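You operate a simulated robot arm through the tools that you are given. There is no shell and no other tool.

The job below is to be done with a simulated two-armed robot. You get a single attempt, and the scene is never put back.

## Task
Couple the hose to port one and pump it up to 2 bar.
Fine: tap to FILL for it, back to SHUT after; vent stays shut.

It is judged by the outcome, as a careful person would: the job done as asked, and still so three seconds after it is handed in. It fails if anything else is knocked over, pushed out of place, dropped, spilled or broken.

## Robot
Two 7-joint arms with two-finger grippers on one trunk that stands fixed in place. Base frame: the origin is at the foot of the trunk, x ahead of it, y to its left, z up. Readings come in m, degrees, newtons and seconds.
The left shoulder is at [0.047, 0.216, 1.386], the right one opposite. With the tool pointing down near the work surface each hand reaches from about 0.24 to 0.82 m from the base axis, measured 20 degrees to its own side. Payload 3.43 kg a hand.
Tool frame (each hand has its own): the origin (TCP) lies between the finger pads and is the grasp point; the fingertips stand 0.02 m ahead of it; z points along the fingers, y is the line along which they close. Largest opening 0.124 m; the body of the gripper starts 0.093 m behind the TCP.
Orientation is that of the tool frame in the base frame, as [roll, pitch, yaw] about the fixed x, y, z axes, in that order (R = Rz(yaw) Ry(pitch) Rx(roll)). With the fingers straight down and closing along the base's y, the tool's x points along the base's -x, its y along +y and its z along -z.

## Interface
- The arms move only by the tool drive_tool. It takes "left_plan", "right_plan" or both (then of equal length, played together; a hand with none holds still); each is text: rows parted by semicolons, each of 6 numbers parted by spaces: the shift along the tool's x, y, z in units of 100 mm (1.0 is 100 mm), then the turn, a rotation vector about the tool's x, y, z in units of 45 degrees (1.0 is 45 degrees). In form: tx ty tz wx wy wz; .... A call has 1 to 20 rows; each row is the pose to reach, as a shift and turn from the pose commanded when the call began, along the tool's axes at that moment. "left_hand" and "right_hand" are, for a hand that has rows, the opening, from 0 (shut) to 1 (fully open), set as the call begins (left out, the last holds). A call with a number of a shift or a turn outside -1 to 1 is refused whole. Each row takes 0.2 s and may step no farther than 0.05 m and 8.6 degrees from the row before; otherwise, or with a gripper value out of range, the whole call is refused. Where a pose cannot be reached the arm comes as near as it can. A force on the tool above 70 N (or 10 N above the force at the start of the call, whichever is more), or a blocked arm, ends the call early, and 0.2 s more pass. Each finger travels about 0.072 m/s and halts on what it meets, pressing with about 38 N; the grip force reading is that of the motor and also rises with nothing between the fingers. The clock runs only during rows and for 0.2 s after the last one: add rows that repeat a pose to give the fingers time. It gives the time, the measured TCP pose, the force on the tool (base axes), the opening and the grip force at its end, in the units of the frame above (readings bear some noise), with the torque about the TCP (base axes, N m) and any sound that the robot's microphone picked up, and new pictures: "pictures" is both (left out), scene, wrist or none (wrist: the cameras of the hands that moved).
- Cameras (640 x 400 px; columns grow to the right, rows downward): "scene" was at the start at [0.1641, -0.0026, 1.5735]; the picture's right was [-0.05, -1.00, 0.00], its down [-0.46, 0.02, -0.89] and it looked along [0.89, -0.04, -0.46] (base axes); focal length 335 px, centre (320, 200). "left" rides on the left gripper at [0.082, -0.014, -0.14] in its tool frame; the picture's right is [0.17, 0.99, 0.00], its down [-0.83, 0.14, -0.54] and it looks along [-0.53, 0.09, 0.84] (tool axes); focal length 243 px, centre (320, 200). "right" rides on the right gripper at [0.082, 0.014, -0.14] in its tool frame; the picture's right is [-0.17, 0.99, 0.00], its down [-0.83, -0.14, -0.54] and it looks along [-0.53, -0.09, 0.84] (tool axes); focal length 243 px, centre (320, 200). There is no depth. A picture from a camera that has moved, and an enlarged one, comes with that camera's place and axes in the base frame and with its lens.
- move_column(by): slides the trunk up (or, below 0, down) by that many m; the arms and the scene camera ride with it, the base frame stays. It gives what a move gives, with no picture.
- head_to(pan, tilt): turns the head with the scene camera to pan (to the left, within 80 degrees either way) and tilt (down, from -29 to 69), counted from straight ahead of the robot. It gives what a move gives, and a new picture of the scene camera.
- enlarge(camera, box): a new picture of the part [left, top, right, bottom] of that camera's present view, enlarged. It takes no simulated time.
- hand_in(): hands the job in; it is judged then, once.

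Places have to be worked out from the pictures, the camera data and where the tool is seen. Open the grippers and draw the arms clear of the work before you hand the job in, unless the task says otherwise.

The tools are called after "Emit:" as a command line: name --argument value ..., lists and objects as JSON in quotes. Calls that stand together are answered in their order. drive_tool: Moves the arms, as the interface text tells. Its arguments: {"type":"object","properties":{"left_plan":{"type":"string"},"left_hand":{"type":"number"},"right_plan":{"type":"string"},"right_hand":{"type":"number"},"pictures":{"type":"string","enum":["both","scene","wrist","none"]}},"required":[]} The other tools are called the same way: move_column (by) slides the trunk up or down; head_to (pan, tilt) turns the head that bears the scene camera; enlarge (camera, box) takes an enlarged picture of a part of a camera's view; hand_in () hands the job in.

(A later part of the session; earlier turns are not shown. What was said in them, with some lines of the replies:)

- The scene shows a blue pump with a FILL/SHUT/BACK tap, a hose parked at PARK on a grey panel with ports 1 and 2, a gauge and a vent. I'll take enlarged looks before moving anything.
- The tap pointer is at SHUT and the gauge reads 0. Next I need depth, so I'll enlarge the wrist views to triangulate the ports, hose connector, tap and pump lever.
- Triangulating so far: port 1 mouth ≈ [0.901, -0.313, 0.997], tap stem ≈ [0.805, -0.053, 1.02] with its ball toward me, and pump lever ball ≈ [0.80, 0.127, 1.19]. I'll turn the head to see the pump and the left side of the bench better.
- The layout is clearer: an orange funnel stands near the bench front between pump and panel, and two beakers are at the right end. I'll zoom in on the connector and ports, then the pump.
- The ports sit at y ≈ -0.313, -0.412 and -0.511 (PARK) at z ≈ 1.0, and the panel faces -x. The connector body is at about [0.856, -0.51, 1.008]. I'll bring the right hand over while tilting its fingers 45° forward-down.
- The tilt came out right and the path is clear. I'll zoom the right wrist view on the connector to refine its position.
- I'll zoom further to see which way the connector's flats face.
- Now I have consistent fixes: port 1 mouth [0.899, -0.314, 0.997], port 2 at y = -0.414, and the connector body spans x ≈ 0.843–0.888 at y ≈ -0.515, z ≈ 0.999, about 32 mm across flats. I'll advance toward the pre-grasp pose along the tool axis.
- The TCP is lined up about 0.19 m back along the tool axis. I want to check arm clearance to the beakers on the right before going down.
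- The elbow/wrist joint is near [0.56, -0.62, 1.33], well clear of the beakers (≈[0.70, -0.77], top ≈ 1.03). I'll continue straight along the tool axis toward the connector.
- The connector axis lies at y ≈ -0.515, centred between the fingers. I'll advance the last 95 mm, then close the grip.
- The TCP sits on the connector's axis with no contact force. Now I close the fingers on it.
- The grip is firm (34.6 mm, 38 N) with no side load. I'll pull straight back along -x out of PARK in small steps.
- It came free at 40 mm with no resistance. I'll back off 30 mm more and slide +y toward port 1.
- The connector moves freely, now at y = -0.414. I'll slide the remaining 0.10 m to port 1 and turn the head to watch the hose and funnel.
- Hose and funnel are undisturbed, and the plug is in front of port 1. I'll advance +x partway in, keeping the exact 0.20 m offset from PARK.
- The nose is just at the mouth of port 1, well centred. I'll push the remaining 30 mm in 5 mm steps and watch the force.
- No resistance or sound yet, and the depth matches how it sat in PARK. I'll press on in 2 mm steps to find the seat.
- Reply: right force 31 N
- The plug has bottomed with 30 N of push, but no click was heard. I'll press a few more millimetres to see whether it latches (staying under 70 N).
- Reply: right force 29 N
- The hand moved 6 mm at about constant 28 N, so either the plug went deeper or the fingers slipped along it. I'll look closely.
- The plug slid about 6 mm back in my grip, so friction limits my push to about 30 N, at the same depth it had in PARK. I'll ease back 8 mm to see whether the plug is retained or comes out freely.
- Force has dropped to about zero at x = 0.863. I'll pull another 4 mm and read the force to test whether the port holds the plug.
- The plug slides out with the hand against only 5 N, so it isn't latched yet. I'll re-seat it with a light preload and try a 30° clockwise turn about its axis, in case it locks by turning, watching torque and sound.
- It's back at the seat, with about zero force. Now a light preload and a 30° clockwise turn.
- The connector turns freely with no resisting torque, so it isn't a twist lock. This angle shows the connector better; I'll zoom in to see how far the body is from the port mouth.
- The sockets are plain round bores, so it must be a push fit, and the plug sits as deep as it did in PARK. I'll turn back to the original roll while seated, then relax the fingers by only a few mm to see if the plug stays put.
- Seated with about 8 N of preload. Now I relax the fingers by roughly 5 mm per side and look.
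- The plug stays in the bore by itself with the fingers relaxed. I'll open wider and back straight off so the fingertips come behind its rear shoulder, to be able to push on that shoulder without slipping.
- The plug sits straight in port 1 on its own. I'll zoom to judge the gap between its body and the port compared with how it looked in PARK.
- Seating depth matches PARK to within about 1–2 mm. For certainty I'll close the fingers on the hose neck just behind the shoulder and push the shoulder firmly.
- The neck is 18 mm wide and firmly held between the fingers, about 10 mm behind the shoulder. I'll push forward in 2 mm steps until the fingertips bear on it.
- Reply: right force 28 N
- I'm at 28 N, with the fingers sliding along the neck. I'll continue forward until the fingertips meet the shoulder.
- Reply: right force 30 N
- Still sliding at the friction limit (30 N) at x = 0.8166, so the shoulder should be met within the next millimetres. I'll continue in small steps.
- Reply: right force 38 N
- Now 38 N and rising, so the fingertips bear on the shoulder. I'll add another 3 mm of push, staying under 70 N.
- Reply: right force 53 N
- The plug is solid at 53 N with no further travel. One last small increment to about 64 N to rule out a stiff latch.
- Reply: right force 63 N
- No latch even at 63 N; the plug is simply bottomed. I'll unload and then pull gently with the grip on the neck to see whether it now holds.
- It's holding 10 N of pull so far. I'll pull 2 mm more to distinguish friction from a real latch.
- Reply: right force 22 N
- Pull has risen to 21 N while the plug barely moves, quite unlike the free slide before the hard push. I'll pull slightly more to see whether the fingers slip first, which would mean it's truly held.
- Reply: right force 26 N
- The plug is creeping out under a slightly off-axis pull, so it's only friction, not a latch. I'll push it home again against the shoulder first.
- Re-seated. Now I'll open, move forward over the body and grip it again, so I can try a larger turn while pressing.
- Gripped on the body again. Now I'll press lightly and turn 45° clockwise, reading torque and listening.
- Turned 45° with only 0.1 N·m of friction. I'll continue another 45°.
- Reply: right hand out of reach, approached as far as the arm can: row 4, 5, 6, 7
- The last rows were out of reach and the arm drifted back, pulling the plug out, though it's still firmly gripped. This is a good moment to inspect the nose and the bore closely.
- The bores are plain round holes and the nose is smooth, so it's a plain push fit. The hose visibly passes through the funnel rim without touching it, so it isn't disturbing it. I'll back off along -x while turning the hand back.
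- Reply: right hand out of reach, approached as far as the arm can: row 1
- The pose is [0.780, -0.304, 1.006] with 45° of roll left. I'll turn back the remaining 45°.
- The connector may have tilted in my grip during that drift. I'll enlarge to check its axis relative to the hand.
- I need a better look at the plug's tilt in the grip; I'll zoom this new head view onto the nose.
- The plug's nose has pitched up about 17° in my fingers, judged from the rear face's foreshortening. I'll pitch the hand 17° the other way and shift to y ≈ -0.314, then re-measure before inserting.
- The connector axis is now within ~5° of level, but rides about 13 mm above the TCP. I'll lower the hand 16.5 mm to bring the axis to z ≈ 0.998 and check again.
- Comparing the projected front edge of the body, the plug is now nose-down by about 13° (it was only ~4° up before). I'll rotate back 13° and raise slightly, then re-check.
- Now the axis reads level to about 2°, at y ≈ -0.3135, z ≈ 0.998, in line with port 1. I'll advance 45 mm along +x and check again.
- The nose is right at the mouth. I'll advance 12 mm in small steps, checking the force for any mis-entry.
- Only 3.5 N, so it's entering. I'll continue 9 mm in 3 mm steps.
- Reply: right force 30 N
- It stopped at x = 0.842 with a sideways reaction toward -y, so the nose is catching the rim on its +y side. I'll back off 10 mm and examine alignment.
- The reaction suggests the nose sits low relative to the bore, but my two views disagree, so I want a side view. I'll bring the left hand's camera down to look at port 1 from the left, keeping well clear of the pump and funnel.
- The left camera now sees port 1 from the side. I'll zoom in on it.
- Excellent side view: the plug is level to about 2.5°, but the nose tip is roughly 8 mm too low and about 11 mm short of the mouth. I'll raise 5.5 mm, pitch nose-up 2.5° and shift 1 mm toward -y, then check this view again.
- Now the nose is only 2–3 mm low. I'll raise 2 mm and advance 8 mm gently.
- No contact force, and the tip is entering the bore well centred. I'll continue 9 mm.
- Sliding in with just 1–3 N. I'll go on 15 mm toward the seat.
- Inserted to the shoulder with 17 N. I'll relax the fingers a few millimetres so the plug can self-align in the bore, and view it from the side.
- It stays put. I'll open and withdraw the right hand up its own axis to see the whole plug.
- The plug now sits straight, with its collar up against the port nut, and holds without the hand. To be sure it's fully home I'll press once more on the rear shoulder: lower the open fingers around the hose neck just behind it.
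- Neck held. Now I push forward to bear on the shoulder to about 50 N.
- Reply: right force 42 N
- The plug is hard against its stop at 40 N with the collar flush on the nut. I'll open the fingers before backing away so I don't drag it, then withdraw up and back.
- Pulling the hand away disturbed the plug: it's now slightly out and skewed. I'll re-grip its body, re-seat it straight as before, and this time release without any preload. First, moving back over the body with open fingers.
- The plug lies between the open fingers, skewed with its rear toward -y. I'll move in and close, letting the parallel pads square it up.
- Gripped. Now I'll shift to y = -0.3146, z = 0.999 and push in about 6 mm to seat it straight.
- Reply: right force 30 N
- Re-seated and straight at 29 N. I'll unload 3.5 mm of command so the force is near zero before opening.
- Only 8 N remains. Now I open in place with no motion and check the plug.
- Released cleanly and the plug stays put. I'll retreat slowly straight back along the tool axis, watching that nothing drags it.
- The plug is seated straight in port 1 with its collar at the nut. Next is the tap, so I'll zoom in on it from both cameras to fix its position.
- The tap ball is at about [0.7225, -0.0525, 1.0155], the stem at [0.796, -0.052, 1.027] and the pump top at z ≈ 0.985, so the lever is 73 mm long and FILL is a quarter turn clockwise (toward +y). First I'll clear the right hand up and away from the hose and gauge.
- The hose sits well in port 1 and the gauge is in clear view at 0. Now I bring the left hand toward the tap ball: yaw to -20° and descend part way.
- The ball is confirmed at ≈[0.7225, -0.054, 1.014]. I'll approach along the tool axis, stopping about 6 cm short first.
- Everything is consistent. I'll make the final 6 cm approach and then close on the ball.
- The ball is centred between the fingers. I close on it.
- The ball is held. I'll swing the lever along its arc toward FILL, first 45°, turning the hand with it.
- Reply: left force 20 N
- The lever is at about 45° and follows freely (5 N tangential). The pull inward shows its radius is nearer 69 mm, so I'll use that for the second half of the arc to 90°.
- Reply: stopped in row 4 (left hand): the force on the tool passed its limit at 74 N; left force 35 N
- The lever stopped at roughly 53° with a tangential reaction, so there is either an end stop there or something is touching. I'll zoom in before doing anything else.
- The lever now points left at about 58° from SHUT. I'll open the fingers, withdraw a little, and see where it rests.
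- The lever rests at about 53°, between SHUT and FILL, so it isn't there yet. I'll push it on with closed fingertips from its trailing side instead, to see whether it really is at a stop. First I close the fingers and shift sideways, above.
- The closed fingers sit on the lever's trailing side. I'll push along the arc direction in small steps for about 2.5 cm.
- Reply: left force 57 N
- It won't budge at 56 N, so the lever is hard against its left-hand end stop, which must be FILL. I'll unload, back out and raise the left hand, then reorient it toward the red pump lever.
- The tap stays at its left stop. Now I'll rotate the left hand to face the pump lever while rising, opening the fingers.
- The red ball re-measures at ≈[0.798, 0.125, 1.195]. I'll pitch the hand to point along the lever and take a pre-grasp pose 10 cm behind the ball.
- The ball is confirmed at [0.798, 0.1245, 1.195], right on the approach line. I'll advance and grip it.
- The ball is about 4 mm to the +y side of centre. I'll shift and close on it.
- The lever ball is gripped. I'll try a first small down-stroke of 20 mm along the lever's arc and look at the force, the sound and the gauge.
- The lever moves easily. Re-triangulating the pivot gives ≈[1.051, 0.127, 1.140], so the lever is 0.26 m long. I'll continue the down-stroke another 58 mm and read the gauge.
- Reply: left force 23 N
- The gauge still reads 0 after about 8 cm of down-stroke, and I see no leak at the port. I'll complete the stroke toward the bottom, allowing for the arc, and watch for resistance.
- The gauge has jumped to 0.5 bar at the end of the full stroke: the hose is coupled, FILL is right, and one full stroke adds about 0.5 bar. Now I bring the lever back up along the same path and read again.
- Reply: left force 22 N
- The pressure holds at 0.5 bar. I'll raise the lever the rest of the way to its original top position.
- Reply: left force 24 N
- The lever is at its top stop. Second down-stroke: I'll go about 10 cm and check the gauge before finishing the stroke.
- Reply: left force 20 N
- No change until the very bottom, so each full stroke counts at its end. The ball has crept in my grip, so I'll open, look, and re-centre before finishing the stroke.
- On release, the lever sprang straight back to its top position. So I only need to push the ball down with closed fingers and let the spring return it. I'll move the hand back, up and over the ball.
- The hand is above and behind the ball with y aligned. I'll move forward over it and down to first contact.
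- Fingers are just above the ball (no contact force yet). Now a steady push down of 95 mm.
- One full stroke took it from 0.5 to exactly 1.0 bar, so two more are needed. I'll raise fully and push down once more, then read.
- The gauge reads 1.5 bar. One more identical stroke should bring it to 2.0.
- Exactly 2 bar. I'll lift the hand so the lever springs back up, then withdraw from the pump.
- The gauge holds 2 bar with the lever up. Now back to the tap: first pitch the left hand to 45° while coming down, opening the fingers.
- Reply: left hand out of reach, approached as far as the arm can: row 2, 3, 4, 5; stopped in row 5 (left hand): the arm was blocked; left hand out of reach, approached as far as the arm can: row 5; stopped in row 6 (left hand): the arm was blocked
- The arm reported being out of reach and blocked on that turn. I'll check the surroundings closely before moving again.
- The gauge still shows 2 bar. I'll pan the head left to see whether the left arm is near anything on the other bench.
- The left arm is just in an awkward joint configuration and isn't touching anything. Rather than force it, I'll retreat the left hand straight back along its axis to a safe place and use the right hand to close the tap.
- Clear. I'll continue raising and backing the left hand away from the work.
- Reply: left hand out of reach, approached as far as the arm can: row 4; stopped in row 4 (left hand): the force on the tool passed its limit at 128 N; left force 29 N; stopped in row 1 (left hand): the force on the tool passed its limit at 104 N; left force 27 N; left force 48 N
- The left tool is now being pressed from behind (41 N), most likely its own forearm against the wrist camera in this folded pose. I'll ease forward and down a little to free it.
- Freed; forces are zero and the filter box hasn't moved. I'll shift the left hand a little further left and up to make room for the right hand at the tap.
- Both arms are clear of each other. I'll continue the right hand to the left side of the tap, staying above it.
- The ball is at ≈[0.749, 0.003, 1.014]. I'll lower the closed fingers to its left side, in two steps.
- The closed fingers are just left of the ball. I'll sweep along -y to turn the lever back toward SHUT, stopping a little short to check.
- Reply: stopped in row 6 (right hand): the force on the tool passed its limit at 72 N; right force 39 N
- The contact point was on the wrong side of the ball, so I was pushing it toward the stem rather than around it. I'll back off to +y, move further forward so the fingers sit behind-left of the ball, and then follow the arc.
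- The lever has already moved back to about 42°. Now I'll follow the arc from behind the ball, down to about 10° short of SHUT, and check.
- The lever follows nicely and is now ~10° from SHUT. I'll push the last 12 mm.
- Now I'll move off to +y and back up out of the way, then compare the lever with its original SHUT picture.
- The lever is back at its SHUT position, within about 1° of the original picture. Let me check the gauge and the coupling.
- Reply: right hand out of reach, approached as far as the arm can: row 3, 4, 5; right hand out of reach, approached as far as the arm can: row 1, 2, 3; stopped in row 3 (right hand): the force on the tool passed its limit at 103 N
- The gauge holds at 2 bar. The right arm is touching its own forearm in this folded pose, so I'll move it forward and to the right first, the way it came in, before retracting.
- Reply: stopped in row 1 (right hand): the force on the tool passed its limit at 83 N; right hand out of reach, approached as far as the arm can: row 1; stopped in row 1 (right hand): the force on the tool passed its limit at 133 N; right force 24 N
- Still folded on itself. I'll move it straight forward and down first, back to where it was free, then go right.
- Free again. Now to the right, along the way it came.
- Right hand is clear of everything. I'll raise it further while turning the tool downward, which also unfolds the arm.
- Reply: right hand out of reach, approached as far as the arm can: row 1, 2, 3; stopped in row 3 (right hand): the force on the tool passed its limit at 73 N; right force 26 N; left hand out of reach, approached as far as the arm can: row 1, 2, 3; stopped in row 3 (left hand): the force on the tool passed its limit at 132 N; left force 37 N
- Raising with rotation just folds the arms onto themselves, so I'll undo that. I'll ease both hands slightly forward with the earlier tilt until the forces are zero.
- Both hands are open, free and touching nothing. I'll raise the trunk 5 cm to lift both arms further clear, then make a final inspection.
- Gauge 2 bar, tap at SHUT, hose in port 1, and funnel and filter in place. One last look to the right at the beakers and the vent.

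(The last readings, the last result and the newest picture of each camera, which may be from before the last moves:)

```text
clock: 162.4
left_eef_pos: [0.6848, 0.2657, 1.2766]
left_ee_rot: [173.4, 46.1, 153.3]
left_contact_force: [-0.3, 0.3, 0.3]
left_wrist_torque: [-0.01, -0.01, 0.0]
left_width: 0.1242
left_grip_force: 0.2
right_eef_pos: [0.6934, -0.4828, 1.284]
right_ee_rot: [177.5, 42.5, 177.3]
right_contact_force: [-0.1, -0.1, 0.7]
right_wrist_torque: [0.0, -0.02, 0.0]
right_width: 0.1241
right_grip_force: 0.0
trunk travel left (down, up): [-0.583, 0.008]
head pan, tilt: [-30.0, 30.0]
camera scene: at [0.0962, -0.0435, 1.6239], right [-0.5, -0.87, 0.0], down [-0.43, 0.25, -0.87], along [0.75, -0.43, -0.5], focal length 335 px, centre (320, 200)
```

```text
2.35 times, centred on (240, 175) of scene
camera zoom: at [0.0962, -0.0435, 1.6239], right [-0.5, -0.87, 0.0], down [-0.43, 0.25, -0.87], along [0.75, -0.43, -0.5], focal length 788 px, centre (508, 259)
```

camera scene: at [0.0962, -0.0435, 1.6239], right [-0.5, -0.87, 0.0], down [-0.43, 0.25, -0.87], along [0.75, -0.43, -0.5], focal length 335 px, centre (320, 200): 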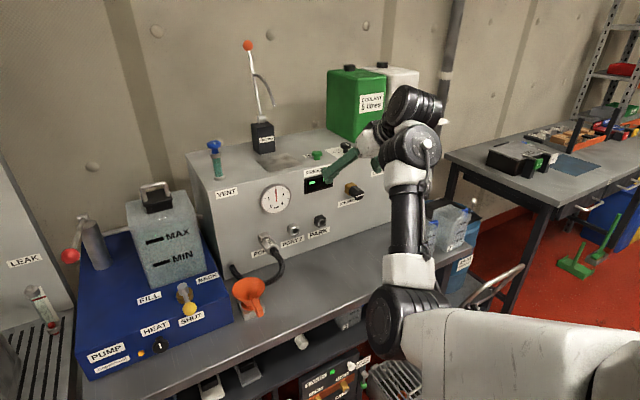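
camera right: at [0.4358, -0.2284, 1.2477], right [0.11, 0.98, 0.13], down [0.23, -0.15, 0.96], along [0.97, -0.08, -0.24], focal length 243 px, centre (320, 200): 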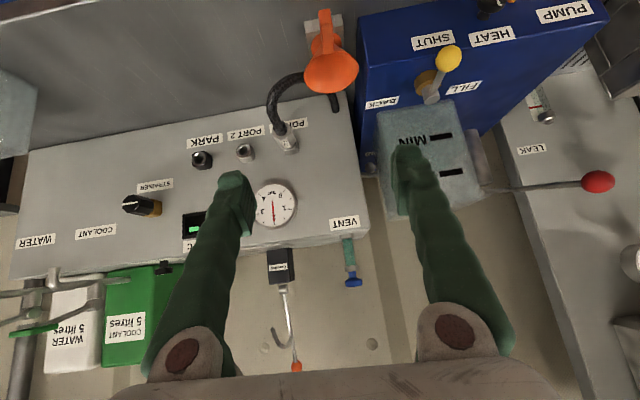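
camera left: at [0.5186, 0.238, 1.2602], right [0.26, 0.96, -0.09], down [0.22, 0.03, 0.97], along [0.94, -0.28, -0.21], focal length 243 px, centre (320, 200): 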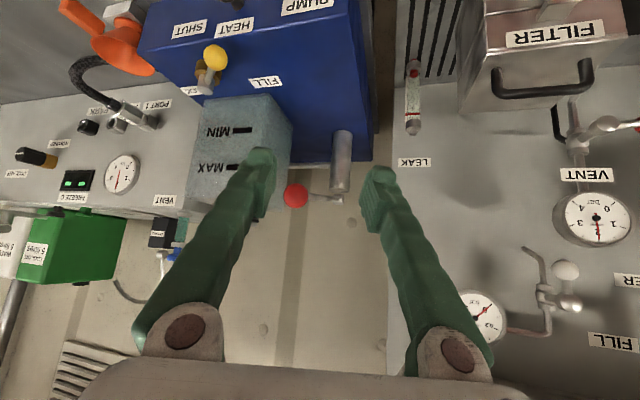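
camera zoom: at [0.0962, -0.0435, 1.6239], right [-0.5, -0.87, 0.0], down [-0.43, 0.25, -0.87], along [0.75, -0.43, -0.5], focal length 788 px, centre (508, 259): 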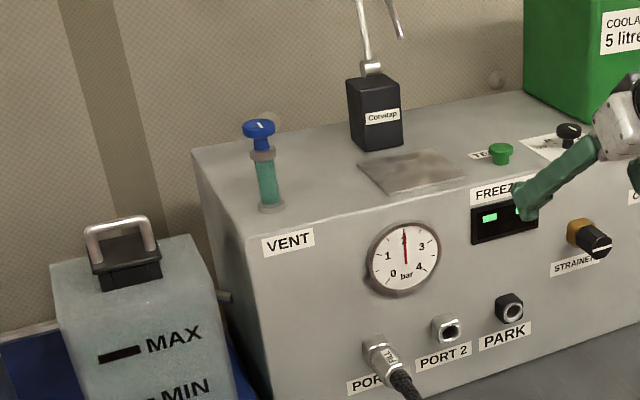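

Vent knob untouched and gauge on 2. A quick zoom on the beakers behind the right forearm.

Emit:
enlarge --camera "scene" --box '[380, 180, 500, 300]'

```text
3.33 times, centred on (440, 240) of scene
camera zoom: at [0.0962, -0.0435, 1.6239], right [-0.5, -0.87, 0.0], down [-0.43, 0.25, -0.87], along [0.75, -0.43, -0.5], focal length 1116 px, centre (-80, 67)
```

zoom: 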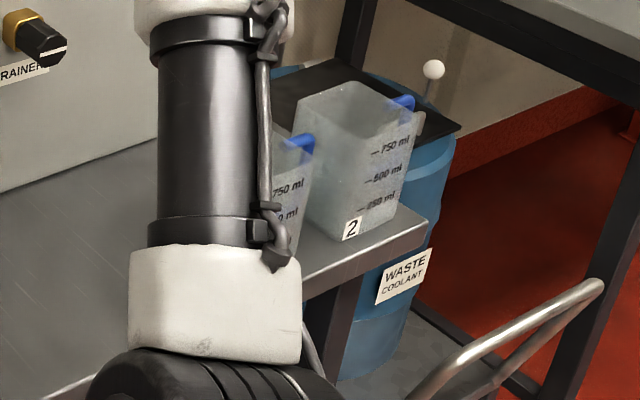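

The job is done as asked:
- **Hose:** coupled in port 1.
- **Pressure:** steady at 2 bar.
- **Tap:** turned to FILL for the pumping and now back at SHUT.
- **Vent:** not touched.
- **Surroundings:** nothing displaced, and both hands are open and clear.

I'm handing it in.

Emit:
hand_in

```text
The job is handed in.
```

I coupled the hose to port 1 and pumped it up to 2 bar. The tap is back at SHUT and I left the vent alone. The gauge still read 2 bar in my last check before handing in.

- **Coupling:** the hose plug is a plain push fit. It never clicked or latched, and on an early check it pulled out with little force. It was fully seated when I handed in, and it held while I pumped four full strokes of about 0.5 bar each.
- **Tap:** the lever stops about 53° to the left of SHUT, and I took that stop as FILL. The gauge rose as I pumped, so that was right. I then set it back to within about 1° of where it started.
- **Surroundings:** I saw no leak. The funnel, filter and vent looked as they did at the start. One beaker was partly hidden behind the right forearm, but the visible part was upright.
- **Arms:** both grippers are open and clear of the work. Both arms touched their own forearms while pulling back, and I freed them before handing in.
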